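You operate a simulated robot arm through the tools that you are given. There is no shell and no other tool. Be economical: measure what you need, move in short steps, check, and stop when the job is done.

You are at the controls of a simulated two-armed robot. One attempt, no reset.

JOB
Brush the dust off the suitcase, then open it ready for packing.
Fine: hand brush back where it lay; both latches free, lid up by its handle, strap up. Set down upright: hand brush. What is to be rubbed or washed off counts as gone when no trace of it is left.

The check looks at the end state, three seconds after you hand in, the way a careful person would. Anything else that was tipped, shoved, dropped, spilled or broken makes it a failure. Lids that push on must go on centred and level and be pressed home; caps that screw on are set level and turned clockwise until they are tight.

ROBOT AND FRAMES
Two 7-joint arms with two-finger parallel grippers on one trunk, on a base that drives. Base frame: it is fixed to the floor where the robot stands at the start and does not move with it; the origin is under the middle of the robot, x ahead of it, y to its left, z up. Readings come in cm, degrees, newtons and seconds.
The left shoulder is at the start at [2, 11.3, 127.2], the right one opposite. With the tool pointing down near the work surface each hand reaches from about 10 to 30 cm from the robot's upright axis, wherever it stands, measured 20 degrees to its own side. Places, roughly: case strap [20, 30, 60]; red latch [0, 30, 60]; suitcase lid [30, 30, 60]; white latch [20, 10, 60]. Payload 1.57 kg a hand.
The tool frame of a hand sits at the grasp point between the pads (the TCP): z along the fingers, y along the line on which they close. The tips reach 3 cm beyond it. Largest opening 8 cm; finger width 1.7, thickness 1.2; the body of the gripper, 4 by 8.2 cm, starts 8 cm behind the TCP.
Orientation is that of the tool frame in the base frame, as a unit quaternion [w, x, y, z]. With the fingers straight down and closing along the base's y, the tool's x points along the base's -x, its y along +y and its z along -z.

CONTROLS
- The arms move only by the tool apply_moves. It takes "left_commands", "right_commands" or both (then of equal length, played together; a hand with none holds still); each is a list that holds one entry, the list of rows, each a list of 6 numbers: the shift along the tool's x, y, z in units of 40 mm (1.0 is 40 mm), then the turn, a rotation vector about the tool's x, y, z in units of 6 degrees (1.0 is 6 degrees). In form: [[[dx, dy, dz, rx, ry, rz], ...]]. A call has 1 to 10 rows; each row shifts and turns the commanded pose from where the row before left it, along the tool's axes as they then stand. "left_claw" and "right_claw" are, for a hand that has rows, the closure in counts, from 0 (fully open) to 255 (shut), set as the call begins (left out, the last holds). A call with a number of a shift or a turn outside -1 to 1 is refused whole. Rows are played at 5 a second. More than 5 cm and 8.6 degrees between two rows, or a gripper value outside its range, and nothing of the call is played. Where a pose cannot be reached the arm comes as near as it can. A force on the tool above 50 N (or 10 N above the force at the start of the call, whichever is more), or a blocked arm, ends the call early, and 0.2 s more pass. Each finger travels about 4.5 cm/s and halts on what it meets, pressing with about 21 N; the grip force reading is that of the motor and also rises with nothing between the fingers. The clock runs only during rows and for 0.2 s after the last one: add rows that do not move to give the fingers time. The reply holds the time, the measured pose of the TCP, the force on the tool along the base axes, the opening and the grip force, in the units named above and with some noise, with the torque about the TCP (base axes, N m) and any sound that the robot's microphone picked up.
- Cameras (640 x 400 px; columns grow to the right, rows downward): "scene" is now at [8.12, 3.2, 137.48]; the picture's right is [0.43, -0.90, 0.00], its down [-0.68, -0.32, -0.66] and it looks along [0.60, 0.29, -0.75] (base axes); focal length 214 px, centre (320, 200). "left" rides on the left gripper at [7.2, 0.7, -12.2] in its tool frame; the picture's right is [-0.09, 1.00, 0.00], its down [-0.84, -0.08, -0.54] and it looks along [-0.54, -0.05, 0.84] (tool axes); focal length 238 px, centre (320, 200). "right" rides on the right gripper at [7.2, -0.7, -12.2] in its tool frame; the picture's right is [0.09, 1.00, 0.00], its down [-0.84, 0.08, -0.54] and it looks along [-0.54, 0.05, 0.84] (tool axes); focal length 238 px, centre (320, 200). There is no depth. A picture from a camera that has moved, and an enlarged one, comes with that camera's place and axes in the base frame and with its lens.
- camera(camera): a new picture of that camera. No time passes.
- slide_trunk(by): slides the trunk up (or, below 0, down) by that many cm; the arms and the scene camera ride with it, the base frame stays. It gives what a move gives, with no picture.
- steer(legs): drives the robot by 1 to 6 legs, each [ahead, left, turn to the left] in cm, cm and degrees, along the robot's own axes; the way and the turn of a leg run together, so that a leg with both is an arc; at most 150 cm and 180 degrees a leg. The arms and the cameras ride along, it lands a little off, and it stops where it bumps. It gives what a move gives.
- aim_head(pan, tilt): turns the head with the scene camera to pan (to the left, within 80 degrees either way) and tilt (down, from -29 to 69), counted from straight ahead of the robot. It gives what a move gives.
- close_up(camera, box): a new picture of the part [left, top, right, bottom] of that camera's present view, enlarged. No time passes.
- close_job(): hands the job in; it is judged then, once.

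Go step by step. Nothing tells you exact positions but the pictures and the camera data: compare them with the known pose of the tool, close in by small moves and look again before you grip or let go. The budget is 120 turns and 88 pictures, counting those below and the enlarged ones. Unless the task says otherwise, let go and move clear before handing in, and close with one line.

The tools are called after "Call:" as name(argument=value, ...) on one line, values as JSON. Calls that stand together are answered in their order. apply_moves: Moves the arms, as the interface text tells. Its arguments: {"type":"object","properties":{"left_commands":{"type":"array","items":{"type":"array","items":{"type":"array","items":{"type":"number"}}}},"left_claw":{"type":"number"},"right_commands":{"type":"array","items":{"type":"array","items":{"type":"array","items":{"type":"number"}}}},"right_claw":{"type":"number"}},"required":[]} The other tools are called the same way: slide_trunk (by) slides the trunk up or down; steer (legs) drives the base; aim_head (pan, tilt) turns the head that bears the scene camera; camera (camera) takes a picture; close_up (camera, box) takes an enlarged picture of a part of a camera's view; close_job () hands the job in.

At the start:

```text
time: 0.0
left_tool_pos: [35.4, 45.45, 111.3]
left_tool_rot: [0.0, -0.001, 1.0, 0.0]
left_contact_force: [-0.2, 0.1, -0.6]
left_wrist_torque: [0.0, 0.01, -0.05]
left_width: 7.99
left_finger_force: 0.0
right_tool_pos: [39.27, 7.73, 119.81]
right_tool_rot: [0.0, 0.001, 1.0, 0.0]
right_contact_force: [0.7, 0.1, 0.0]
right_wrist_torque: [-0.03, 0.05, -0.01]
right_width: 7.99
right_finger_force: 0.1
trunk travel left (down, up): [-32.5, 24.5]
robot x, y, heading: [0.06, 0.28, -0.2]
head pan, tilt: [25.6, 48.5]
```

scene: 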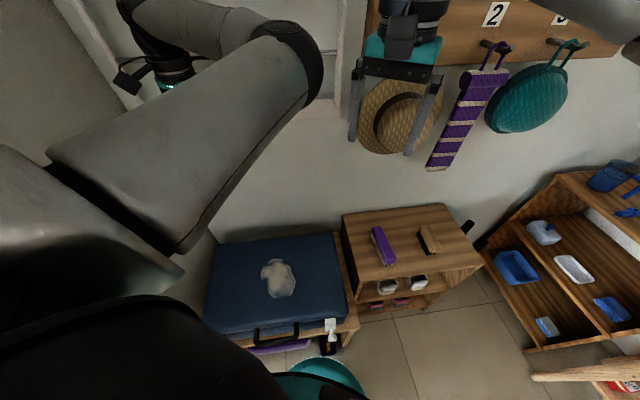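
right: 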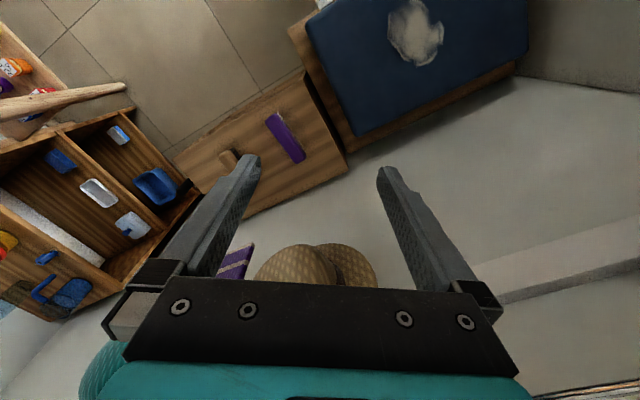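
left: 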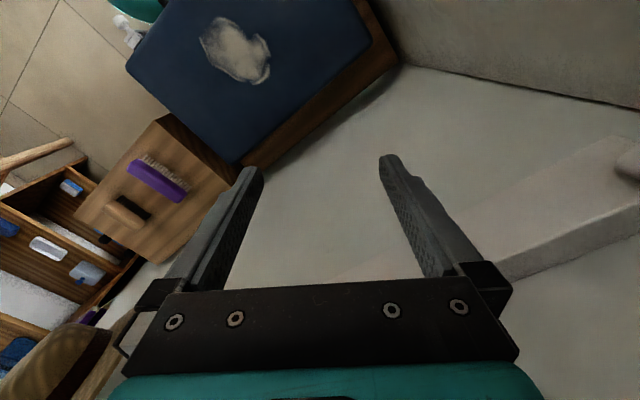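

The dusty blue suitcase lies ahead and to the left, and a purple brush sits on a small table to the right of it. I'll look closer at both.

Call:
close_up(camera="scene", box=[190, 220, 380, 370])

Call:
close_up(camera="scene", box=[330, 190, 500, 320])

Call:
close_up(camera="left", box=[70, 0, 390, 260])

```text
2.67 times, centred on (285, 295) of scene
camera zoom: at [8.12, 3.2, 137.48], right [0.43, -0.9, 0.0], down [-0.68, -0.32, -0.66], along [0.6, 0.29, -0.75], focal length 572 px, centre (413, -53)
```

zoom: 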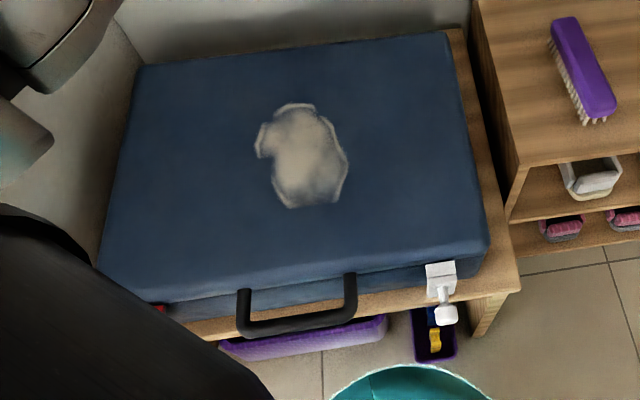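

```text
3.08 times, centred on (415, 255) of scene
camera zoom: at [8.12, 3.2, 137.48], right [0.43, -0.9, 0.0], down [-0.68, -0.32, -0.66], along [0.6, 0.29, -0.75], focal length 660 px, centre (28, 31)
```

zoom: 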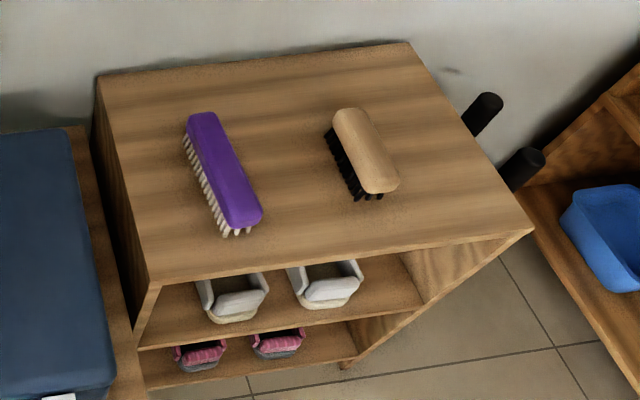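

```text
1.54 times, centred on (230, 130) of left
camera zoom: at [28.31, 46.14, 123.57], right [0.09, 1.0, 0.0], down [0.84, -0.08, 0.54], along [0.54, -0.05, -0.84], focal length 367 px, centre (458, 308)
```

zoom: 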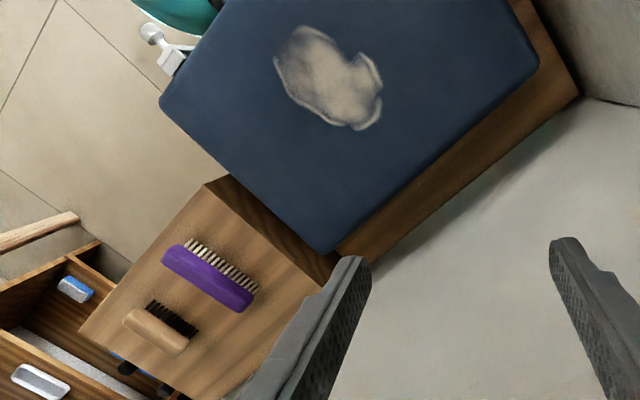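

The brushes sit at about [54, 0, 67] on a table whose axes are turned about 32° left. The case top is near z=64. Before I turn the base, I'll check the room to the left and the floor.

Call:
aim_head(pan=70, tilt=40)

Call:
camera(camera="scene")

Call:
aim_head(pan=10, tilt=65)

Call:
camera(camera="scene")

```text
time: 1.1
left_tool_pos: [35.5, 45.44, 111.28]
left_tool_rot: [0.0, 0.001, 1.0, 0.0]
left_contact_force: [0.5, -0.6, 0.5]
left_wrist_torque: [0.02, 0.04, 0.03]
left_width: 8.0
left_finger_force: 0.1
right_tool_pos: [39.37, 7.59, 119.79]
right_tool_rot: [0.0, -0.001, 1.0, 0.0]
right_contact_force: [0.0, -0.6, -0.3]
right_wrist_torque: [-0.01, 0.02, 0.03]
right_width: 7.99
right_finger_force: 0.0
trunk travel left (down, up): [-32.5, 24.5]
robot x, y, heading: [0.31, 0.13, 0.3]
head pan, tilt: [70.0, 40.0]
```

```text
81 pictures are left
camera scene: at [3.98, 7.81, 138.7], right [0.94, -0.34, 0.0], down [-0.22, -0.6, -0.77], along [0.26, 0.72, -0.64], focal length 214 px, centre (320, 200)
```

scene: 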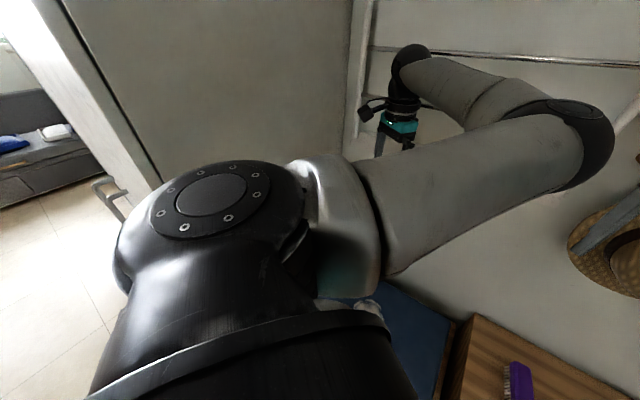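

```text
time: 2.4
left_tool_pos: [35.49, 45.47, 111.28]
left_tool_rot: [0.0, -0.001, 1.0, 0.001]
left_contact_force: [0.8, 0.4, -0.4]
left_wrist_torque: [-0.01, -0.02, -0.01]
left_width: 7.99
left_finger_force: 0.0
right_tool_pos: [39.35, 7.58, 119.88]
right_tool_rot: [-0.001, -0.001, 1.0, 0.0]
right_contact_force: [0.1, -0.4, 0.4]
right_wrist_torque: [0.02, 0.0, 0.01]
right_width: 8.02
right_finger_force: 0.0
trunk travel left (down, up): [-32.5, 24.5]
robot x, y, heading: [-0.22, -0.28, -0.1]
head pan, tilt: [10.0, 65.0]
```

```text
80 pictures are left
camera scene: at [7.04, 0.88, 135.47], right [0.17, -0.98, 0.0], down [-0.89, -0.16, -0.42], along [0.42, 0.07, -0.91], focal length 214 px, centre (320, 200)
```

scene: 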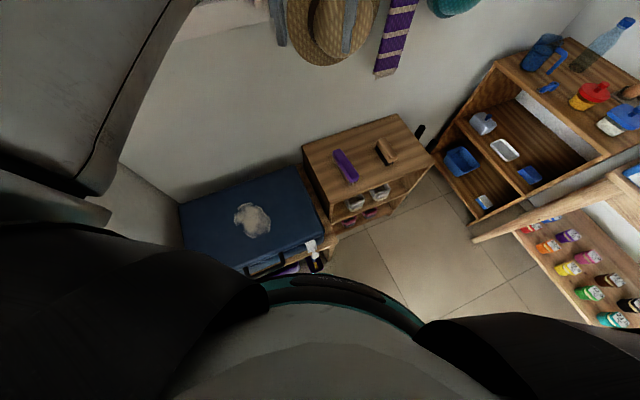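

The left wall is close beside the case, so I'll pull the left hand in before turning the base.

Call:
apply_moves(left_commands=[[[0.2, -0.7, 0, 0, 0, 0], [0.2, -0.7, 0, 0, 0, 0], [0.2, -0.7, 0, 0, 0, 0], [0.2, -0.7, 0, 0, 0, 0], [0.2, -0.7, 0, 0, 0, 0], [0.2, -0.7, 0, 0, 0, 0], [0.2, -0.7, 0, 0, 0, 0], [0.2, -0.7, 0, 0, 0, 0], [0.2, -0.3, 0, 0, 0, 0], [0, 0, 0, 0, 0, 0]]])

Call:
aim_head(pan=60, tilt=45)

Call:
camera(camera="scene")

```text
time: 3.1
left_tool_pos: [33.11, 39.01, 111.38]
left_tool_rot: [0.0, -0.007, 1.0, -0.001]
left_contact_force: [0.7, 1.0, 0.0]
left_wrist_torque: [-0.01, -0.02, -0.02]
left_width: 8.01
left_finger_force: 0.1
right_tool_pos: [39.36, 6.97, 119.67]
right_tool_rot: [-0.002, -0.009, 1.0, -0.008]
right_contact_force: [2.2, -1.6, 0.7]
right_wrist_torque: [0.31, 0.25, 0.16]
right_width: 8.01
right_finger_force: 0.0
trunk travel left (down, up): [-32.5, 24.5]
robot x, y, heading: [-0.12, 0.22, 0.1]
head pan, tilt: [10.0, 65.0]
stopped in row 3 (right hand): the force on the tool passed its limit at 78 N (the readings are from after the stop); the commanded pose is now the measured one
```

```text
time: 4.3
left_tool_pos: [33.06, 39.08, 111.32]
left_tool_rot: [0.0, -0.008, 1.0, -0.001]
left_contact_force: [-0.2, 0.9, 0.0]
left_wrist_torque: [0.0, 0.0, 0.0]
left_width: 7.99
left_finger_force: 0.0
right_tool_pos: [39.29, 6.98, 119.69]
right_tool_rot: [-0.002, -0.01, 1.0, -0.009]
right_contact_force: [3.6, -6.8, 1.2]
right_wrist_torque: [0.78, 0.49, 0.52]
right_width: 7.99
right_finger_force: 0.1
trunk travel left (down, up): [-32.5, 24.5]
robot x, y, heading: [0.05, -0.14, 0.1]
head pan, tilt: [60.0, 45.0]
```

```text
79 pictures are left
camera scene: at [5.13, 6.85, 137.97], right [0.87, -0.5, 0.0], down [-0.35, -0.61, -0.71], along [0.35, 0.61, -0.71], focal length 214 px, centre (320, 200)
```

scene: 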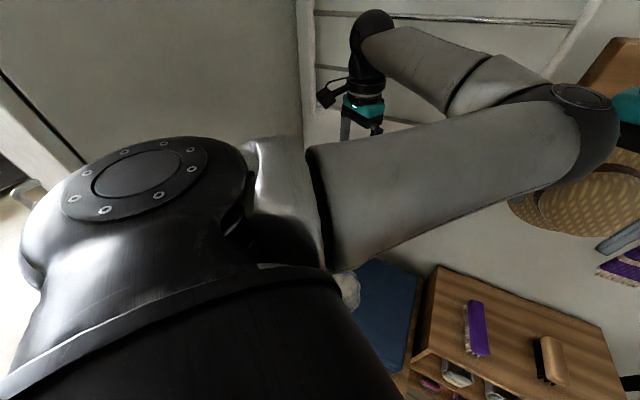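

The left elbow points inward and touched the right hand. I'll move the right hand well to the right and then look at the right arm.

Call:
apply_moves(right_commands=[[[0, -0.6, 0, 0, 0, 0], [0, -0.6, 0, 0, 0, 0], [0, -0.6, 0, 0, 0, 0], [0, -0.6, 0, 0, 0, 0], [0, -0.6, 0, 0, 0, 0], [0, -0.6, 0, 0, 0, 0], [0, -0.6, 0, 0, 0, 0], [0, -0.6, 0, 0, 0, 0]]])

Call:
aim_head(pan=-25, tilt=40)

Call:
camera(camera="scene")

```text
time: 6.1
left_tool_pos: [32.98, 38.98, 111.32]
left_tool_rot: [0.001, -0.009, 1.0, -0.001]
left_contact_force: [0.3, 0.2, -0.2]
left_wrist_torque: [0.02, 0.01, 0.0]
left_width: 8.01
left_finger_force: 0.1
right_tool_pos: [39.69, -12.22, 119.87]
right_tool_rot: [-0.004, -0.01, 1.0, -0.008]
right_contact_force: [0.2, 0.8, 0.4]
right_wrist_torque: [0.0, 0.02, -0.01]
right_width: 8.01
right_finger_force: 0.1
trunk travel left (down, up): [-32.5, 24.5]
robot x, y, heading: [0.2, 0.14, 0.0]
head pan, tilt: [60.0, 45.0]
```

```text
time: 7.7
left_tool_pos: [32.97, 38.93, 111.29]
left_tool_rot: [0.0, -0.007, 1.0, -0.002]
left_contact_force: [0.3, -1.2, 0.1]
left_wrist_torque: [0.01, 0.01, -0.04]
left_width: 8.01
left_finger_force: 0.0
right_tool_pos: [39.74, -12.11, 119.97]
right_tool_rot: [-0.003, -0.009, 1.0, -0.008]
right_contact_force: [0.5, -0.3, 1.2]
right_wrist_torque: [0.01, 0.04, 0.01]
right_width: 7.98
right_finger_force: 0.1
trunk travel left (down, up): [-32.5, 24.5]
robot x, y, heading: [0.15, -0.04, -0.1]
head pan, tilt: [-25.0, 40.0]
```

```text
78 pictures are left
camera scene: at [8.77, -3.77, 138.7], right [-0.42, -0.91, 0.0], down [-0.58, 0.27, -0.77], along [0.69, -0.32, -0.64], focal length 214 px, centre (320, 200)
```

scene: 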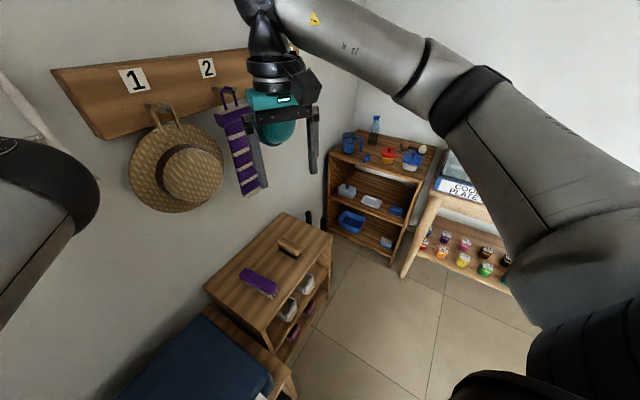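

The right arm's elbow is outboard and fine. I'll tuck the right hand back to the right, then bring the left hand in step by step.

Call:
apply_moves(right_commands=[[[0.4, -0.6, 0, 0, 0, 0], [0.4, -0.6, 0, 0, 0, 0], [0.4, -0.6, 0, 0, 0, 0], [0.4, -0.6, 0, 0, 0, 0], [0.4, -0.6, 0, 0, 0, 0], [0.4, -0.6, 0, 0, 0, 0], [0.4, -0.6, 0, 0, 0, 0], [0.4, -0.6, 0, 0, 0, 0]]])

Call:
apply_moves(left_commands=[[[0.2, -0.6, 0, 0, 0, 0], [0.2, -0.6, 0, 0, 0, 0], [0.2, -0.6, 0, 0, 0, 0], [0.2, -0.6, 0, 0, 0, 0], [0.2, -0.6, 0, 0, 0, 0], [0.2, -0.6, 0, 0, 0, 0], [0.2, -0.6, 0, 0, 0, 0]]])

Call:
aim_head(pan=30, tilt=40)

Call:
camera(camera="scene")

```text
time: 9.5
left_tool_pos: [33.05, 38.97, 111.36]
left_tool_rot: [0.001, -0.008, 1.0, -0.002]
left_contact_force: [0.4, 0.2, -0.1]
left_wrist_torque: [-0.02, 0.01, 0.01]
left_width: 7.97
left_finger_force: 0.1
right_tool_pos: [27.22, -31.47, 120.36]
right_tool_rot: [-0.003, -0.01, 1.0, -0.008]
right_contact_force: [0.1, 1.0, -0.3]
right_wrist_torque: [0.02, -0.02, -0.01]
right_width: 8.03
right_finger_force: 0.0
trunk travel left (down, up): [-32.5, 24.5]
robot x, y, heading: [-0.18, -0.07, 0.3]
head pan, tilt: [-25.0, 40.0]
```

```text
time: 11.1
left_tool_pos: [31.05, 33.07, 111.26]
left_tool_rot: [0.001, -0.008, 1.0, -0.002]
left_contact_force: [0.1, 0.1, -0.5]
left_wrist_torque: [0.0, -0.04, 0.01]
left_width: 8.01
left_finger_force: 0.2
left hand out of reach, approached as far as the arm can: row 3, 4, 5, 6, 7
right_tool_pos: [27.3, -31.62, 120.4]
right_tool_rot: [-0.003, -0.01, 1.0, -0.008]
right_contact_force: [0.1, 0.2, -0.1]
right_wrist_torque: [-0.01, 0.0, -0.01]
right_width: 7.99
right_finger_force: 0.0
trunk travel left (down, up): [-32.5, 24.5]
robot x, y, heading: [-0.4, -0.1, 0.2]
head pan, tilt: [-25.0, 40.0]
```

```text
time: 12.4
left_tool_pos: [31.06, 33.13, 111.27]
left_tool_rot: [0.001, -0.007, 1.0, -0.002]
left_contact_force: [0.2, -0.4, 0.0]
left_wrist_torque: [0.01, -0.01, -0.03]
left_width: 8.03
left_finger_force: 0.0
right_tool_pos: [27.31, -31.59, 120.2]
right_tool_rot: [-0.003, -0.01, 1.0, -0.008]
right_contact_force: [0.7, 1.0, -0.8]
right_wrist_torque: [0.0, 0.01, -0.01]
right_width: 8.01
right_finger_force: 0.1
trunk travel left (down, up): [-32.5, 24.5]
robot x, y, heading: [0.22, 0.14, -0.0]
head pan, tilt: [30.0, 40.0]
```

```text
77 pictures are left
camera scene: at [8.43, 4.06, 138.7], right [0.5, -0.87, 0.0], down [-0.56, -0.32, -0.77], along [0.66, 0.38, -0.64], focal length 214 px, centre (320, 200)
```

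scene: 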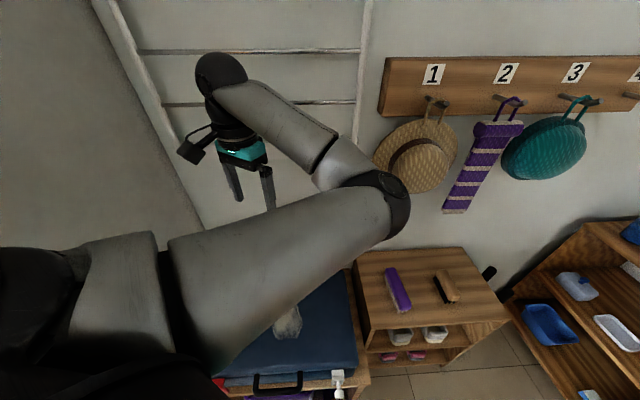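

The left hand has hit a joint limit, but it stays clear of the wall if the base shifts right as it turns. I'll drive to the front of the brush table and turn 32° left.

Call:
steer(legs=[[0, -18.5, 0], [0, 0, 32], [8, -8, 0]])

Call:
aim_head(pan=0, tilt=55)

Call:
camera(camera="scene")

```text
time: 16.3
left_tool_pos: [19.9, 23.06, 111.28]
left_tool_rot: [0.001, -0.283, 0.959, 0.0]
left_contact_force: [-0.8, 0.8, -0.7]
left_wrist_torque: [0.02, 0.03, 0.02]
left_width: 8.03
left_finger_force: 0.1
right_tool_pos: [50.96, -33.74, 120.28]
right_tool_rot: [-0.001, -0.285, 0.958, -0.009]
right_contact_force: [0.7, -0.8, 0.5]
right_wrist_torque: [0.02, 0.02, 0.02]
right_width: 7.98
right_finger_force: 0.1
trunk travel left (down, up): [-32.5, 24.5]
robot x, y, heading: [10.84, -21.08, 32.0]
head pan, tilt: [30.0, 40.0]
```

```text
time: 17.2
left_tool_pos: [19.59, 23.11, 111.37]
left_tool_rot: [0.001, -0.283, 0.959, -0.002]
left_contact_force: [0.3, 0.3, 0.8]
left_wrist_torque: [0.0, 0.01, 0.01]
left_width: 8.01
left_finger_force: 0.0
right_tool_pos: [50.8, -33.64, 120.31]
right_tool_rot: [0.0, -0.285, 0.959, -0.007]
right_contact_force: [0.0, 0.3, -0.6]
right_wrist_torque: [0.0, 0.02, 0.02]
right_width: 7.98
right_finger_force: 0.2
trunk travel left (down, up): [-32.5, 24.5]
robot x, y, heading: [11.07, -21.52, 32.2]
head pan, tilt: [0.0, 55.0]
```

```text
76 pictures are left
camera scene: at [17.91, -17.26, 136.64], right [0.53, -0.85, 0.0], down [-0.69, -0.43, -0.57], along [0.49, 0.3, -0.82], focal length 214 px, centre (320, 200)
```

scene: 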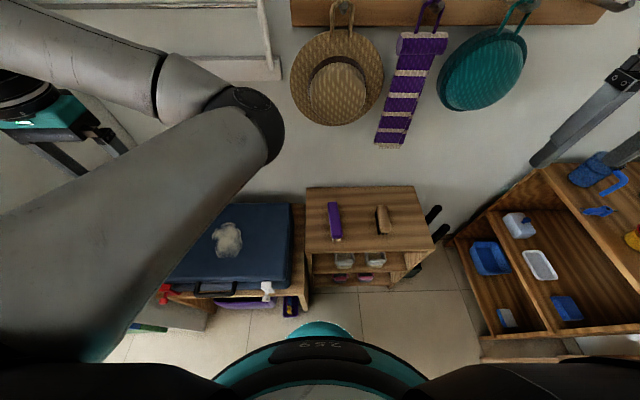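

Now I'm aligned with the furniture. I'll zoom in on both.

Call:
close_up(camera="scene", box=[295, 175, 455, 300])

Call:
close_up(camera="scene", box=[140, 190, 320, 340])

```text
3.20 times, centred on (375, 238) of scene
camera zoom: at [17.91, -17.26, 136.64], right [0.53, -0.85, 0.0], down [-0.69, -0.43, -0.57], along [0.49, 0.3, -0.82], focal length 686 px, centre (144, 80)
```

zoom: 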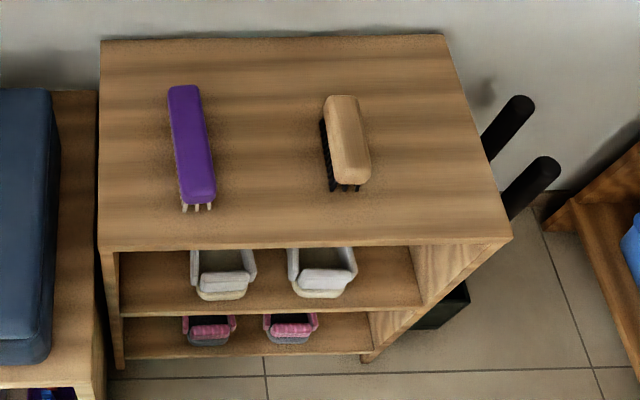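

```text
2.67 times, centred on (230, 265) of scene
camera zoom: at [17.91, -17.26, 136.64], right [0.53, -0.85, 0.0], down [-0.69, -0.43, -0.57], along [0.49, 0.3, -0.82], focal length 572 px, centre (560, 27)
```

zoom: 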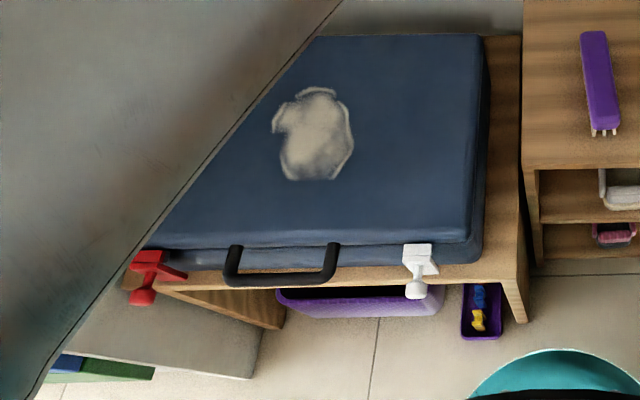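

I'll lower the trunk, then bring the right hand over the brush table to inspect the brushes.

Call:
slide_trunk(by=-22)

Call:
apply_moves(right_commands=[[[-0.45, 0.85, 0, 0, 0, 0], [-0.45, 0.85, 0, 0, 0, 0], [-0.45, 0.85, 0, 0, 0, 0], [-0.45, 0.85, 0, 0, 0, 0], [-0.45, 0.85, 0, 0, 0, 0], [-0.45, 0.85, 0, 0, 0, 0], [-0.45, 0.85, 0, 0, 0, 0]]])

Call:
camera(camera="right")

Call:
camera(camera="scene")

```text
time: 19.5
left_tool_pos: [19.62, 22.96, 89.35]
left_tool_rot: [0.001, -0.284, 0.959, -0.001]
left_contact_force: [0.2, 0.4, -0.5]
left_wrist_torque: [-0.01, -0.01, 0.0]
left_width: 7.99
left_finger_force: 0.1
right_tool_pos: [50.83, -33.76, 98.31]
right_tool_rot: [0.0, -0.284, 0.959, -0.008]
right_contact_force: [0.8, 0.5, 0.0]
right_wrist_torque: [0.04, 0.03, 0.02]
right_width: 7.98
right_finger_force: 0.0
trunk travel left (down, up): [-10.5, 46.5]
robot x, y, heading: [10.76, -21.6, 32.0]
head pan, tilt: [0.0, 55.0]
```

```text
time: 21.1
left_tool_pos: [19.62, 23.0, 89.29]
left_tool_rot: [0.001, -0.284, 0.959, -0.002]
left_contact_force: [-0.4, 0.0, 0.6]
left_wrist_torque: [0.01, 0.02, 0.01]
left_width: 7.99
left_finger_force: 0.0
right_tool_pos: [48.29, -6.63, 97.93]
right_tool_rot: [0.0, -0.285, 0.958, -0.01]
right_contact_force: [-0.3, -0.1, 0.4]
right_wrist_torque: [0.0, 0.02, -0.01]
right_width: 8.01
right_finger_force: 0.0
trunk travel left (down, up): [-10.5, 46.5]
robot x, y, heading: [10.77, -21.72, 32.2]
head pan, tilt: [0.0, 55.0]
```

```text
73 pictures are left
camera right: at [42.43, -11.04, 110.26], right [-0.62, 0.78, -0.02], down [0.66, 0.53, 0.54], along [0.43, 0.32, -0.84], focal length 238 px, centre (320, 200)
```

right: 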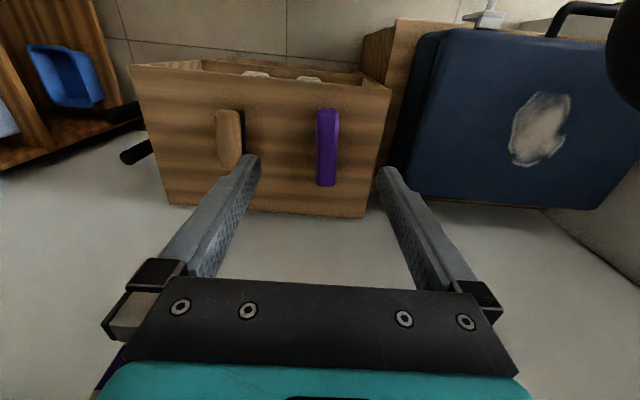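

```text
72 pictures are left
camera scene: at [17.91, -17.24, 114.63], right [0.53, -0.85, 0.0], down [-0.69, -0.43, -0.57], along [0.49, 0.3, -0.82], focal length 214 px, centre (320, 200)
```

scene: 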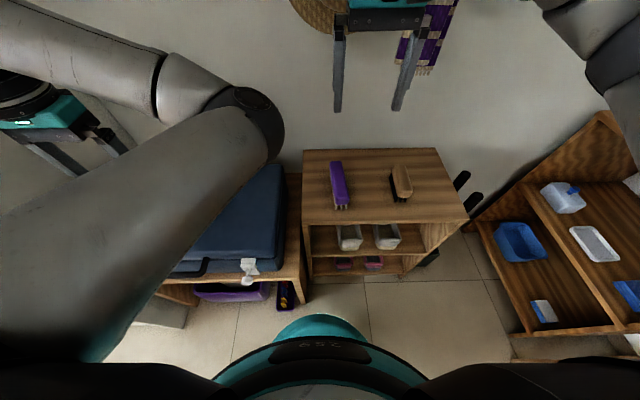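

Call:
close_up(camera="scene", box=[300, 140, 450, 240])

Call:
close_up(camera="right", box=[190, 90, 370, 200])

```text
4.00 times, centred on (375, 190) of scene
camera zoom: at [17.91, -17.24, 114.63], right [0.53, -0.85, 0.0], down [-0.69, -0.43, -0.57], along [0.49, 0.3, -0.82], focal length 858 px, centre (100, 240)
```

zoom: 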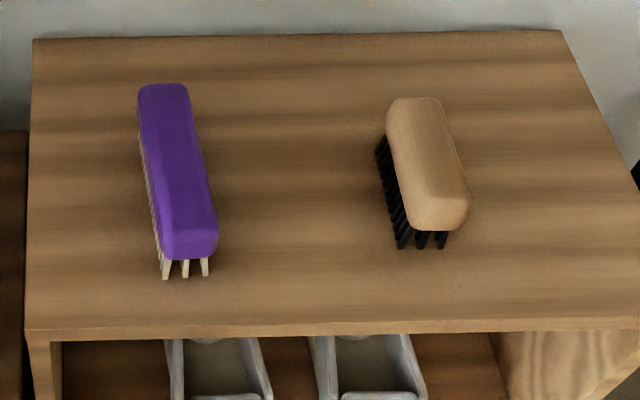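

```text
3.56 times, centred on (280, 145) of right
camera zoom: at [42.43, -11.04, 110.26], right [-0.62, 0.78, -0.02], down [0.66, 0.53, 0.54], along [0.43, 0.32, -0.84], focal length 848 px, centre (462, 396)
```

zoom: 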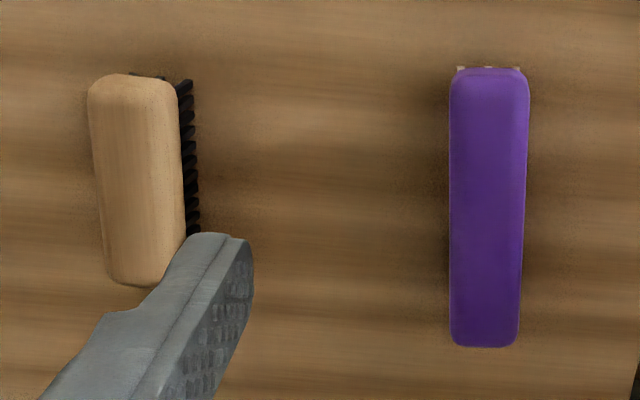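

I take the longer purple brush to be the hand brush. It is centred near [54.8, -0.9], top z about 68, with its long axis at about 37°. I'll move the right hand above it.

Call:
apply_moves(right_commands=[[[-0.43, 0.06, 0.7, 0, 0, -0.13], [-0.43, 0.06, 0.7, 0, 0, -0.13], [-0.43, 0.06, 0.7, 0, 0, -0.13], [-0.43, 0.06, 0.7, 0, 0, -0.13], [-0.43, 0.06, 0.7, 0, 0, -0.13], [0, 0, 0, 0, 0, 0]]], right_claw=0)

Call:
camera(camera="right")

```text
time: 22.5
left_tool_pos: [19.63, 23.1, 89.35]
left_tool_rot: [0.0, -0.283, 0.959, -0.001]
left_contact_force: [0.2, -0.9, 0.1]
left_wrist_torque: [-0.01, 0.0, 0.0]
left_width: 8.0
left_finger_force: 0.1
right_tool_pos: [54.66, -1.12, 83.75]
right_tool_rot: [-0.001, -0.318, 0.948, -0.009]
right_contact_force: [-0.2, 0.3, 0.7]
right_wrist_torque: [-0.03, 0.01, 0.03]
right_width: 8.02
right_finger_force: 0.1
trunk travel left (down, up): [-10.5, 46.5]
robot x, y, heading: [11.25, -21.31, 32.1]
head pan, tilt: [0.0, 55.0]
```

```text
69 pictures are left
camera right: at [49.16, -5.92, 96.19], right [-0.67, 0.74, -0.02], down [0.62, 0.57, 0.54], along [0.4, 0.35, -0.84], focal length 238 px, centre (320, 200)
```

right: 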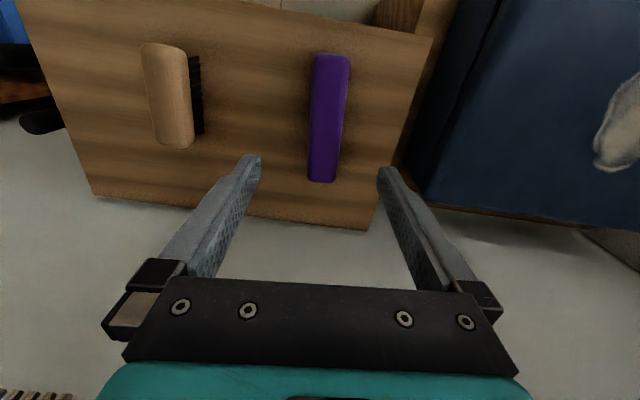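

Call:
apply_moves(right_commands=[[[0, 0.03, 0.7, 0, 0, -0.1], [0, 0.03, 0.7, 0, 0, -0.1], [0, 0.03, 0.7, 0, 0, -0.1], [0, 0.03, 0.7, 0, 0, 0], [0, 0.0, 0.6, 0, 0, 0], [0, 0, 0, 0, 0, 0]]])

Call:
camera(camera="right")

Call:
camera(camera="scene")

```text
time: 23.9
left_tool_pos: [19.77, 23.11, 89.19]
left_tool_rot: [0.002, -0.283, 0.959, -0.001]
left_contact_force: [0.6, -0.1, -0.4]
left_wrist_torque: [0.01, -0.01, -0.01]
left_width: 8.02
left_finger_force: 0.1
right_tool_pos: [54.67, -1.02, 70.29]
right_tool_rot: [0.0, -0.332, 0.943, -0.008]
right_contact_force: [0.5, -0.2, -0.6]
right_wrist_torque: [0.04, -0.01, 0.01]
right_width: 7.99
right_finger_force: 0.1
trunk travel left (down, up): [-10.5, 46.5]
robot x, y, heading: [11.07, -21.35, 32.0]
head pan, tilt: [0.0, 55.0]
```

```text
68 pictures are left
camera right: at [49.28, -5.96, 82.61], right [-0.7, 0.72, -0.02], down [0.6, 0.59, 0.53], along [0.39, 0.36, -0.85], focal length 238 px, centre (320, 200)
```

right: 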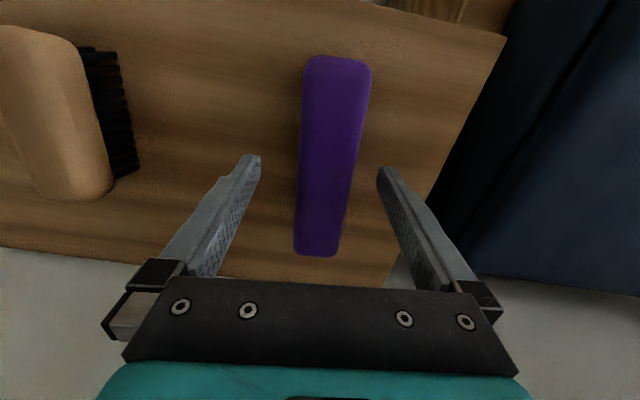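

```text
67 pictures are left
camera scene: at [17.92, -17.27, 114.64], right [0.53, -0.85, 0.0], down [-0.69, -0.43, -0.57], along [0.49, 0.3, -0.82], focal length 214 px, centre (320, 200)
```

scene: 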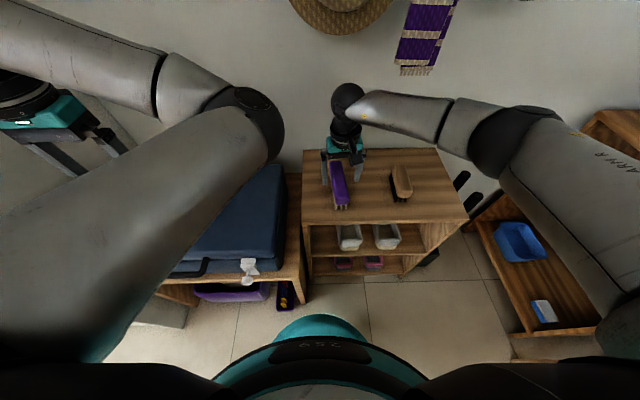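

The hand is aligned with the brush. I'll go down a little further and grip.

Call:
apply_moves(right_commands=[[[0, 0.03, 0.35, 0, 0, 0], [0, 0, 0.35, 0, 0, 0], [0, 0, 0, 0, 0, 0]]])

Call:
camera(camera="right")

Call:
close_up(camera="scene", box=[295, 130, 415, 230])

```text
time: 24.7
left_tool_pos: [19.66, 23.17, 89.26]
left_tool_rot: [0.001, -0.283, 0.959, -0.001]
left_contact_force: [-0.6, 0.2, 0.2]
left_wrist_torque: [-0.02, -0.01, 0.01]
left_width: 7.99
left_finger_force: 0.0
right_tool_pos: [54.48, -1.1, 67.39]
right_tool_rot: [-0.001, -0.333, 0.943, -0.009]
right_contact_force: [-0.2, -1.0, -0.3]
right_wrist_torque: [0.02, -0.01, 0.01]
right_width: 8.0
right_finger_force: 0.0
trunk travel left (down, up): [-10.5, 46.5]
robot x, y, heading: [11.03, -21.27, 31.9]
head pan, tilt: [0.0, 55.0]
```

```text
66 pictures are left
camera right: at [49.18, -5.95, 79.77], right [-0.7, 0.72, -0.02], down [0.6, 0.59, 0.53], along [0.39, 0.36, -0.84], focal length 238 px, centre (320, 200)
```

right: 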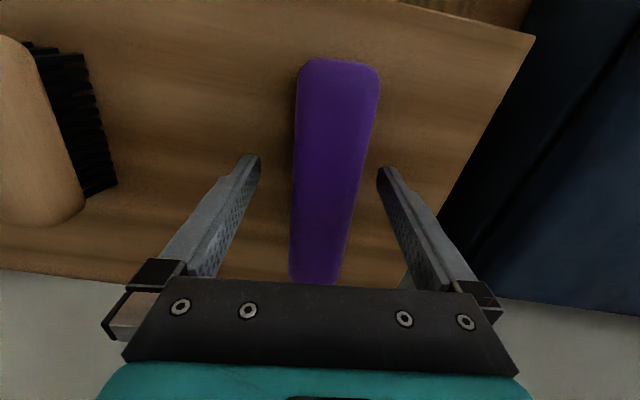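

```text
4.00 times, centred on (355, 180) of scene
camera zoom: at [17.92, -17.27, 114.63], right [0.53, -0.85, 0.0], down [-0.69, -0.43, -0.57], along [0.49, 0.3, -0.82], focal length 858 px, centre (180, 280)
```

zoom: 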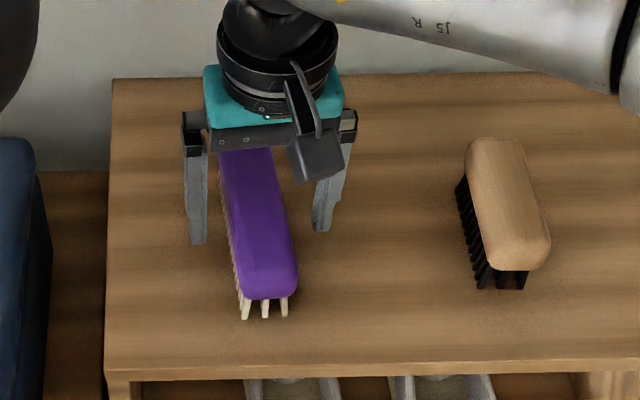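

Call:
apply_moves(right_commands=[[[0, 0, 0.1, 0, 0, 0], [0, 0, 0, 0, 0, 0], [0, 0, 0, 0, 0, 0], [0, 0, 0, 0, 0, 0], [0, 0, 0, 0, 0, 0], [0, 0, 0, 0, 0, 0]]], right_claw=255)

Call:
camera(camera="right")

```text
time: 26.1
left_tool_pos: [19.74, 23.17, 89.4]
left_tool_rot: [0.002, -0.284, 0.959, -0.001]
left_contact_force: [-0.4, 0.3, 0.2]
left_wrist_torque: [0.01, 0.01, 0.01]
left_width: 8.0
left_finger_force: 0.1
right_tool_pos: [54.57, -1.11, 66.98]
right_tool_rot: [-0.001, -0.332, 0.943, -0.009]
right_contact_force: [0.3, 0.9, 1.1]
right_wrist_torque: [0.04, 0.06, -0.02]
right_width: 3.97
right_finger_force: 21.5
trunk travel left (down, up): [-10.5, 46.5]
robot x, y, heading: [10.86, -21.07, 31.9]
head pan, tilt: [0.0, 55.0]
```

```text
64 pictures are left
camera right: at [49.13, -5.94, 79.4], right [-0.7, 0.72, -0.01], down [0.6, 0.59, 0.53], along [0.39, 0.36, -0.84], focal length 238 px, centre (320, 200)
```

right: 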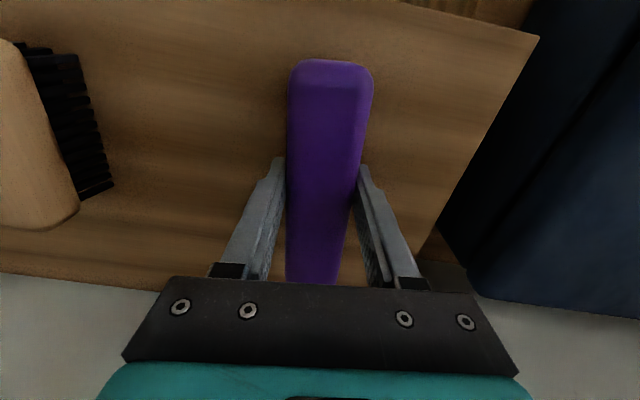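

I have the brush (width 4.0, grasp pose [54.6, -1.1, 67.0], yaw 38.8°). I'll raise the trunk to lift it, then try to bring the left hand lower and further in to get that arm into a better posture.

Call:
slide_trunk(by=22)

Call:
apply_moves(left_commands=[[[0, 0, 0.9, 0, 0, 0], [0, 0, 0.9, 0, 0, 0], [0, 0, 0.9, 0, 0, 0], [0, 0, 0.9, 0, 0, 0], [0.2, -0.5, 0.6, 0, 0, 0], [0.2, -0.5, 0.6, 0, 0, 0], [0.2, -0.5, 0.6, 0, 0, 0]]])

Call:
camera(camera="scene")

```text
time: 28.5
left_tool_pos: [19.78, 23.06, 111.24]
left_tool_rot: [0.001, -0.283, 0.959, -0.002]
left_contact_force: [-0.2, 0.0, 0.4]
left_wrist_torque: [0.01, -0.01, 0.01]
left_width: 7.99
left_finger_force: 0.0
right_tool_pos: [54.54, -1.07, 89.04]
right_tool_rot: [-0.001, -0.332, 0.943, -0.008]
right_contact_force: [-0.6, 0.4, -0.4]
right_wrist_torque: [-0.01, -0.03, 0.01]
right_width: 3.91
right_finger_force: 21.8
trunk travel left (down, up): [-32.5, 24.5]
robot x, y, heading: [10.76, -21.4, 32.2]
head pan, tilt: [0.0, 55.0]
```

```text
time: 29.7
left_tool_pos: [25.2, 26.04, 102.17]
left_tool_rot: [0.118, -0.296, 0.947, 0.041]
left_contact_force: [-0.6, -0.4, -0.2]
left_wrist_torque: [0.01, -0.04, -0.02]
left_width: 8.0
left_finger_force: 0.0
left hand out of reach, approached as far as the arm can: row 6
right_tool_pos: [54.45, -0.99, 89.15]
right_tool_rot: [-0.001, -0.333, 0.943, -0.011]
right_contact_force: [-0.7, -0.5, -1.4]
right_wrist_torque: [-0.02, -0.02, -0.02]
right_width: 3.93
right_finger_force: 20.6
trunk travel left (down, up): [-32.5, 24.5]
robot x, y, heading: [10.9, -21.35, 32.1]
head pan, tilt: [0.0, 55.0]
stopped in row 6 (left hand): the arm was blocked; the commanded pose is now the measured one
```

```text
63 pictures are left
camera scene: at [17.9, -17.22, 136.63], right [0.53, -0.85, 0.0], down [-0.69, -0.43, -0.57], along [0.49, 0.3, -0.82], focal length 214 px, centre (320, 200)
```

scene: 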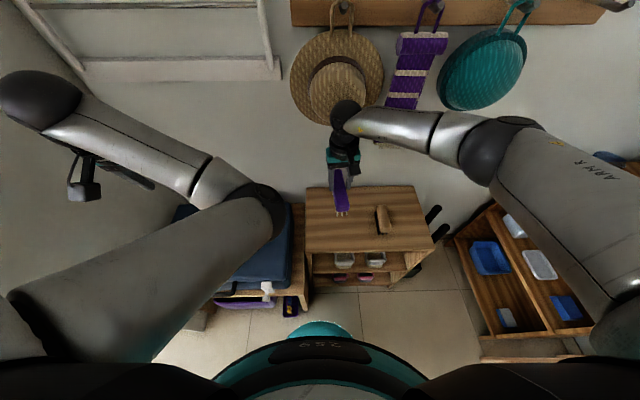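

The left arm is stuck in a low-elbow posture. I'll try parking it high, so the right arm can work underneath it alone.

Call:
apply_moves(left_commands=[[[0, 0, -0.9, 0, 0, 0], [0, 0, -0.9, 0, 0, 0], [0, 0, -0.9, 0, 0, 0], [0, 0, -0.9, 0, 0, 0], [0, 0, -0.9, 0, 0, 0], [0, 0, -0.9, 0, 0, 0], [0, -0.3, -0.9, 0, 0, 0], [0, -0.3, -0.9, 0, 0, 0], [0, -0.3, -0.9, 0, 0, 0], [0, -0.3, -0.9, 0, 0, 0]]])

Call:
camera(camera="scene")

```text
time: 31.9
left_tool_pos: [18.26, 21.66, 136.24]
left_tool_rot: [0.116, -0.295, 0.948, 0.038]
left_contact_force: [0.4, -0.2, -0.2]
left_wrist_torque: [0.02, -0.01, -0.02]
left_width: 8.02
left_finger_force: 0.1
left hand out of reach, approached as far as the arm can: row 1, 2, 7, 8, 9, 10
right_tool_pos: [54.53, -1.13, 89.07]
right_tool_rot: [0.0, -0.332, 0.943, -0.008]
right_contact_force: [-0.5, 0.2, -1.8]
right_wrist_torque: [-0.01, 0.0, 0.02]
right_width: 3.95
right_finger_force: 21.3
trunk travel left (down, up): [-32.5, 24.5]
robot x, y, heading: [10.82, -21.4, 31.7]
head pan, tilt: [0.0, 55.0]
```

```text
62 pictures are left
camera scene: at [17.92, -17.27, 136.63], right [0.53, -0.85, 0.0], down [-0.69, -0.43, -0.57], along [0.49, 0.3, -0.82], focal length 214 px, centre (320, 200)
```

scene: 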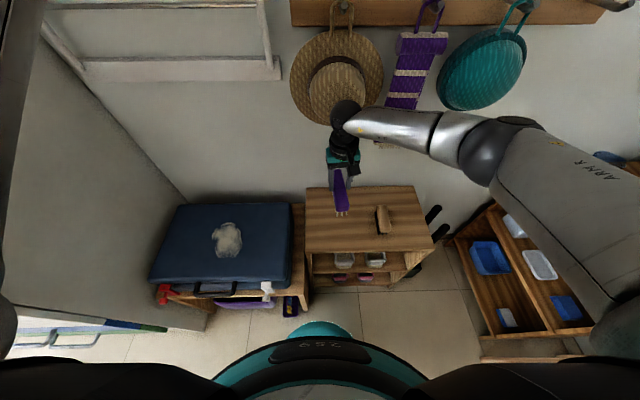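

That cleared the view. I'll check where the left arm went.

Call:
aim_head(pan=65, tilt=30)

Call:
camera(camera="scene")

```text
time: 33.3
left_tool_pos: [18.36, 21.53, 136.2]
left_tool_rot: [0.117, -0.295, 0.948, 0.037]
left_contact_force: [0.9, -0.1, 0.1]
left_wrist_torque: [0.0, -0.03, -0.03]
left_width: 7.99
left_finger_force: 0.0
right_tool_pos: [54.45, -1.03, 89.09]
right_tool_rot: [-0.001, -0.332, 0.943, -0.009]
right_contact_force: [1.2, -0.7, -1.2]
right_wrist_torque: [0.0, 0.0, 0.03]
right_width: 3.95
right_finger_force: 21.0
trunk travel left (down, up): [-32.5, 24.5]
robot x, y, heading: [11.21, -21.08, 32.0]
head pan, tilt: [65.0, 30.0]
```

```text
61 pictures are left
camera scene: at [10.72, -12.1, 140.23], right [0.99, 0.12, 0.0], down [0.06, -0.5, -0.87], along [-0.1, 0.86, -0.5], focal length 214 px, centre (320, 200)
```

scene: 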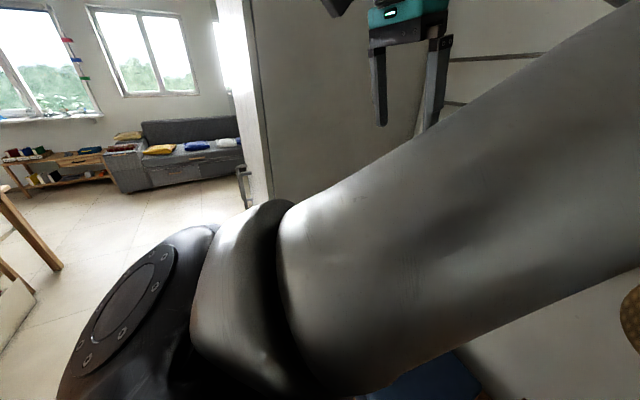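

The left arm is now raised high, over the work area. I'll swing its hand inward and forward so the base can move left without meeting the partition.

Call:
apply_moves(left_commands=[[[-0.3, -0.4, -0.5, 0, 0, 0], [-0.3, -0.4, -0.5, 0, 0, 0], [-0.2, -0.6, -0.4, 0, 0, 0], [-0.2, -0.6, -0.4, 0, 0, 0], [-0.2, -0.6, -0.2, 0, 0, 0], [-0.2, -0.6, -0.2, 0, 0, 0]]])

Call:
aim_head(pan=20, tilt=50)

Call:
camera(camera="scene")

```text
time: 34.8
left_tool_pos: [26.59, 20.54, 138.13]
left_tool_rot: [0.01, -0.306, 0.952, -0.003]
left_contact_force: [1.2, 0.2, 0.5]
left_wrist_torque: [-0.02, 0.02, 0.01]
left_width: 8.0
left_finger_force: 0.0
left hand out of reach, approached as far as the arm can: row 1, 3, 4, 5
right_tool_pos: [54.69, -1.04, 88.97]
right_tool_rot: [-0.002, -0.332, 0.943, -0.01]
right_contact_force: [0.8, 1.1, -1.3]
right_wrist_torque: [0.01, 0.07, 0.01]
right_width: 3.94
right_finger_force: 20.6
trunk travel left (down, up): [-32.5, 24.5]
robot x, y, heading: [10.89, -21.45, 31.9]
head pan, tilt: [65.0, 30.0]
stopped in row 6 (left hand): the arm was blocked; the commanded pose is now the measured one
```

```text
time: 35.9
left_tool_pos: [26.3, 20.49, 138.07]
left_tool_rot: [0.011, -0.307, 0.952, -0.004]
left_contact_force: [-0.7, -0.1, -0.4]
left_wrist_torque: [-0.01, -0.02, -0.03]
left_width: 7.98
left_finger_force: 0.1
right_tool_pos: [54.41, -1.11, 89.07]
right_tool_rot: [-0.001, -0.333, 0.943, -0.008]
right_contact_force: [0.2, -0.2, -1.5]
right_wrist_torque: [0.01, -0.01, -0.01]
right_width: 3.93
right_finger_force: 20.9
trunk travel left (down, up): [-32.5, 24.5]
robot x, y, heading: [10.73, -21.32, 32.1]
head pan, tilt: [20.0, 50.0]
```

```text
60 pictures are left
camera scene: at [8.05, -12.52, 142.02], right [0.92, 0.4, 0.0], down [0.13, -0.3, -0.95], along [-0.38, 0.87, -0.32], focal length 214 px, centre (320, 200)
```

scene: 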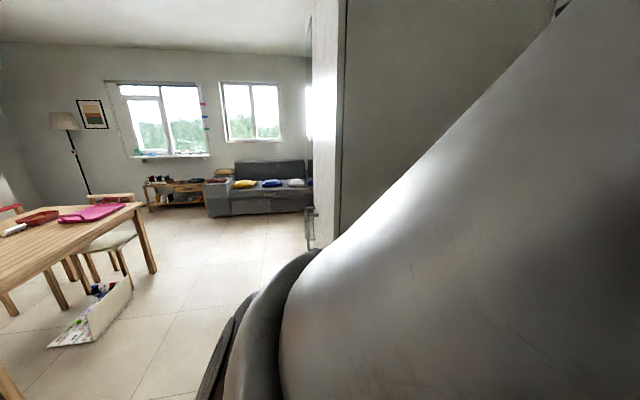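

The raised left arm is blocking the head from panning back, so I'll return it to where it was.

Call:
apply_moves(left_commands=[[[0.3, 0.3, 0.1, 0, 0, 0], [0.3, 0.3, 0.1, 0, 0, 0], [0.3, 0.3, 0.1, 0, 0, 0], [0.3, 0.3, 0.1, 0, 0, 0], [0, 0.3, 0.1, 0, 0, 0], [0, 0, 0.5, 0, 0, 0]]])

Call:
aim_head(pan=25, tilt=50)

Call:
camera(camera="scene")

```text
time: 37.3
left_tool_pos: [18.94, 22.6, 133.84]
left_tool_rot: [0.01, -0.306, 0.952, -0.006]
left_contact_force: [0.0, 0.7, 0.1]
left_wrist_torque: [0.0, -0.02, 0.01]
left_width: 8.0
left_finger_force: 0.1
right_tool_pos: [54.44, -1.01, 89.17]
right_tool_rot: [0.0, -0.333, 0.943, -0.008]
right_contact_force: [-0.1, -0.1, -2.4]
right_wrist_torque: [-0.01, -0.05, 0.04]
right_width: 3.95
right_finger_force: 21.0
trunk travel left (down, up): [-32.5, 24.5]
robot x, y, heading: [10.84, -21.4, 32.0]
head pan, tilt: [20.0, 50.0]
```

```text
time: 38.0
left_tool_pos: [18.99, 22.62, 133.84]
left_tool_rot: [0.01, -0.308, 0.951, -0.006]
left_contact_force: [-0.2, -0.3, 0.4]
left_wrist_torque: [-0.02, -0.02, -0.03]
left_width: 8.01
left_finger_force: 0.1
right_tool_pos: [54.48, -1.03, 89.07]
right_tool_rot: [-0.001, -0.333, 0.943, -0.008]
right_contact_force: [-0.4, 0.9, -1.0]
right_wrist_torque: [0.0, 0.0, 0.02]
right_width: 3.94
right_finger_force: 20.9
trunk travel left (down, up): [-32.5, 24.5]
robot x, y, heading: [10.7, -21.21, 32.1]
head pan, tilt: [25.0, 50.0]
```

```text
59 pictures are left
camera scene: at [10.69, -12.12, 140.11], right [0.99, 0.12, 0.0], down [0.06, -0.51, -0.86], along [-0.1, 0.85, -0.51], focal length 214 px, centre (320, 200)
```

scene: 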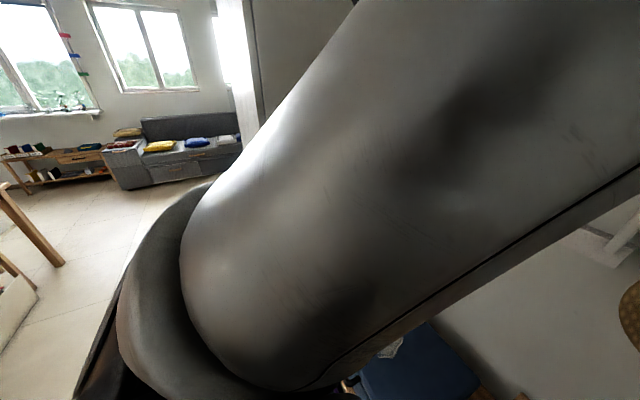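

Call:
apply_moves(left_commands=[[[0, 0.6, 0, 0, 0, 0], [0, 0.6, 0, 0, 0, 0], [0, 0.6, 0, 0, 0, 0], [0, 0.6, 0, 0, 0, 0], [0, 0, 0, 0, 0, 0]]])

Call:
aim_head(pan=0, tilt=55)

Call:
camera(camera="scene")

```text
time: 39.2
left_tool_pos: [13.37, 30.08, 134.51]
left_tool_rot: [0.019, -0.305, 0.952, 0.001]
left_contact_force: [0.5, -0.7, 0.4]
left_wrist_torque: [0.0, 0.01, -0.03]
left_width: 7.97
left_finger_force: 0.0
right_tool_pos: [54.4, -0.96, 89.05]
right_tool_rot: [-0.001, -0.334, 0.943, -0.008]
right_contact_force: [-0.7, -0.2, -1.8]
right_wrist_torque: [0.02, 0.01, -0.02]
right_width: 3.93
right_finger_force: 20.8
trunk travel left (down, up): [-32.5, 24.5]
robot x, y, heading: [10.76, -21.66, 32.2]
head pan, tilt: [25.0, 50.0]
```

```text
time: 40.0
left_tool_pos: [13.45, 30.11, 134.42]
left_tool_rot: [0.019, -0.306, 0.952, 0.0]
left_contact_force: [0.3, -0.4, -0.4]
left_wrist_torque: [-0.01, 0.0, -0.01]
left_width: 7.96
left_finger_force: 0.0
right_tool_pos: [54.5, -1.0, 88.96]
right_tool_rot: [-0.001, -0.333, 0.943, -0.008]
right_contact_force: [-0.4, 0.6, -1.2]
right_wrist_torque: [-0.01, -0.01, 0.04]
right_width: 3.93
right_finger_force: 20.6
trunk travel left (down, up): [-32.5, 24.5]
robot x, y, heading: [10.94, -21.46, 32.1]
head pan, tilt: [0.0, 55.0]
```

```text
58 pictures are left
camera scene: at [17.89, -17.24, 136.63], right [0.53, -0.85, 0.0], down [-0.69, -0.43, -0.57], along [0.49, 0.3, -0.82], focal length 214 px, centre (320, 200)
```

scene: 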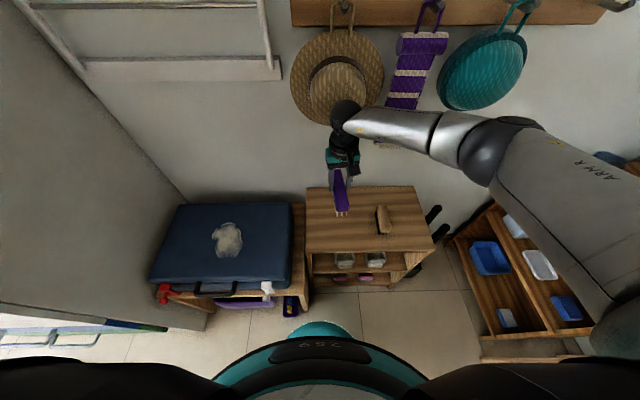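

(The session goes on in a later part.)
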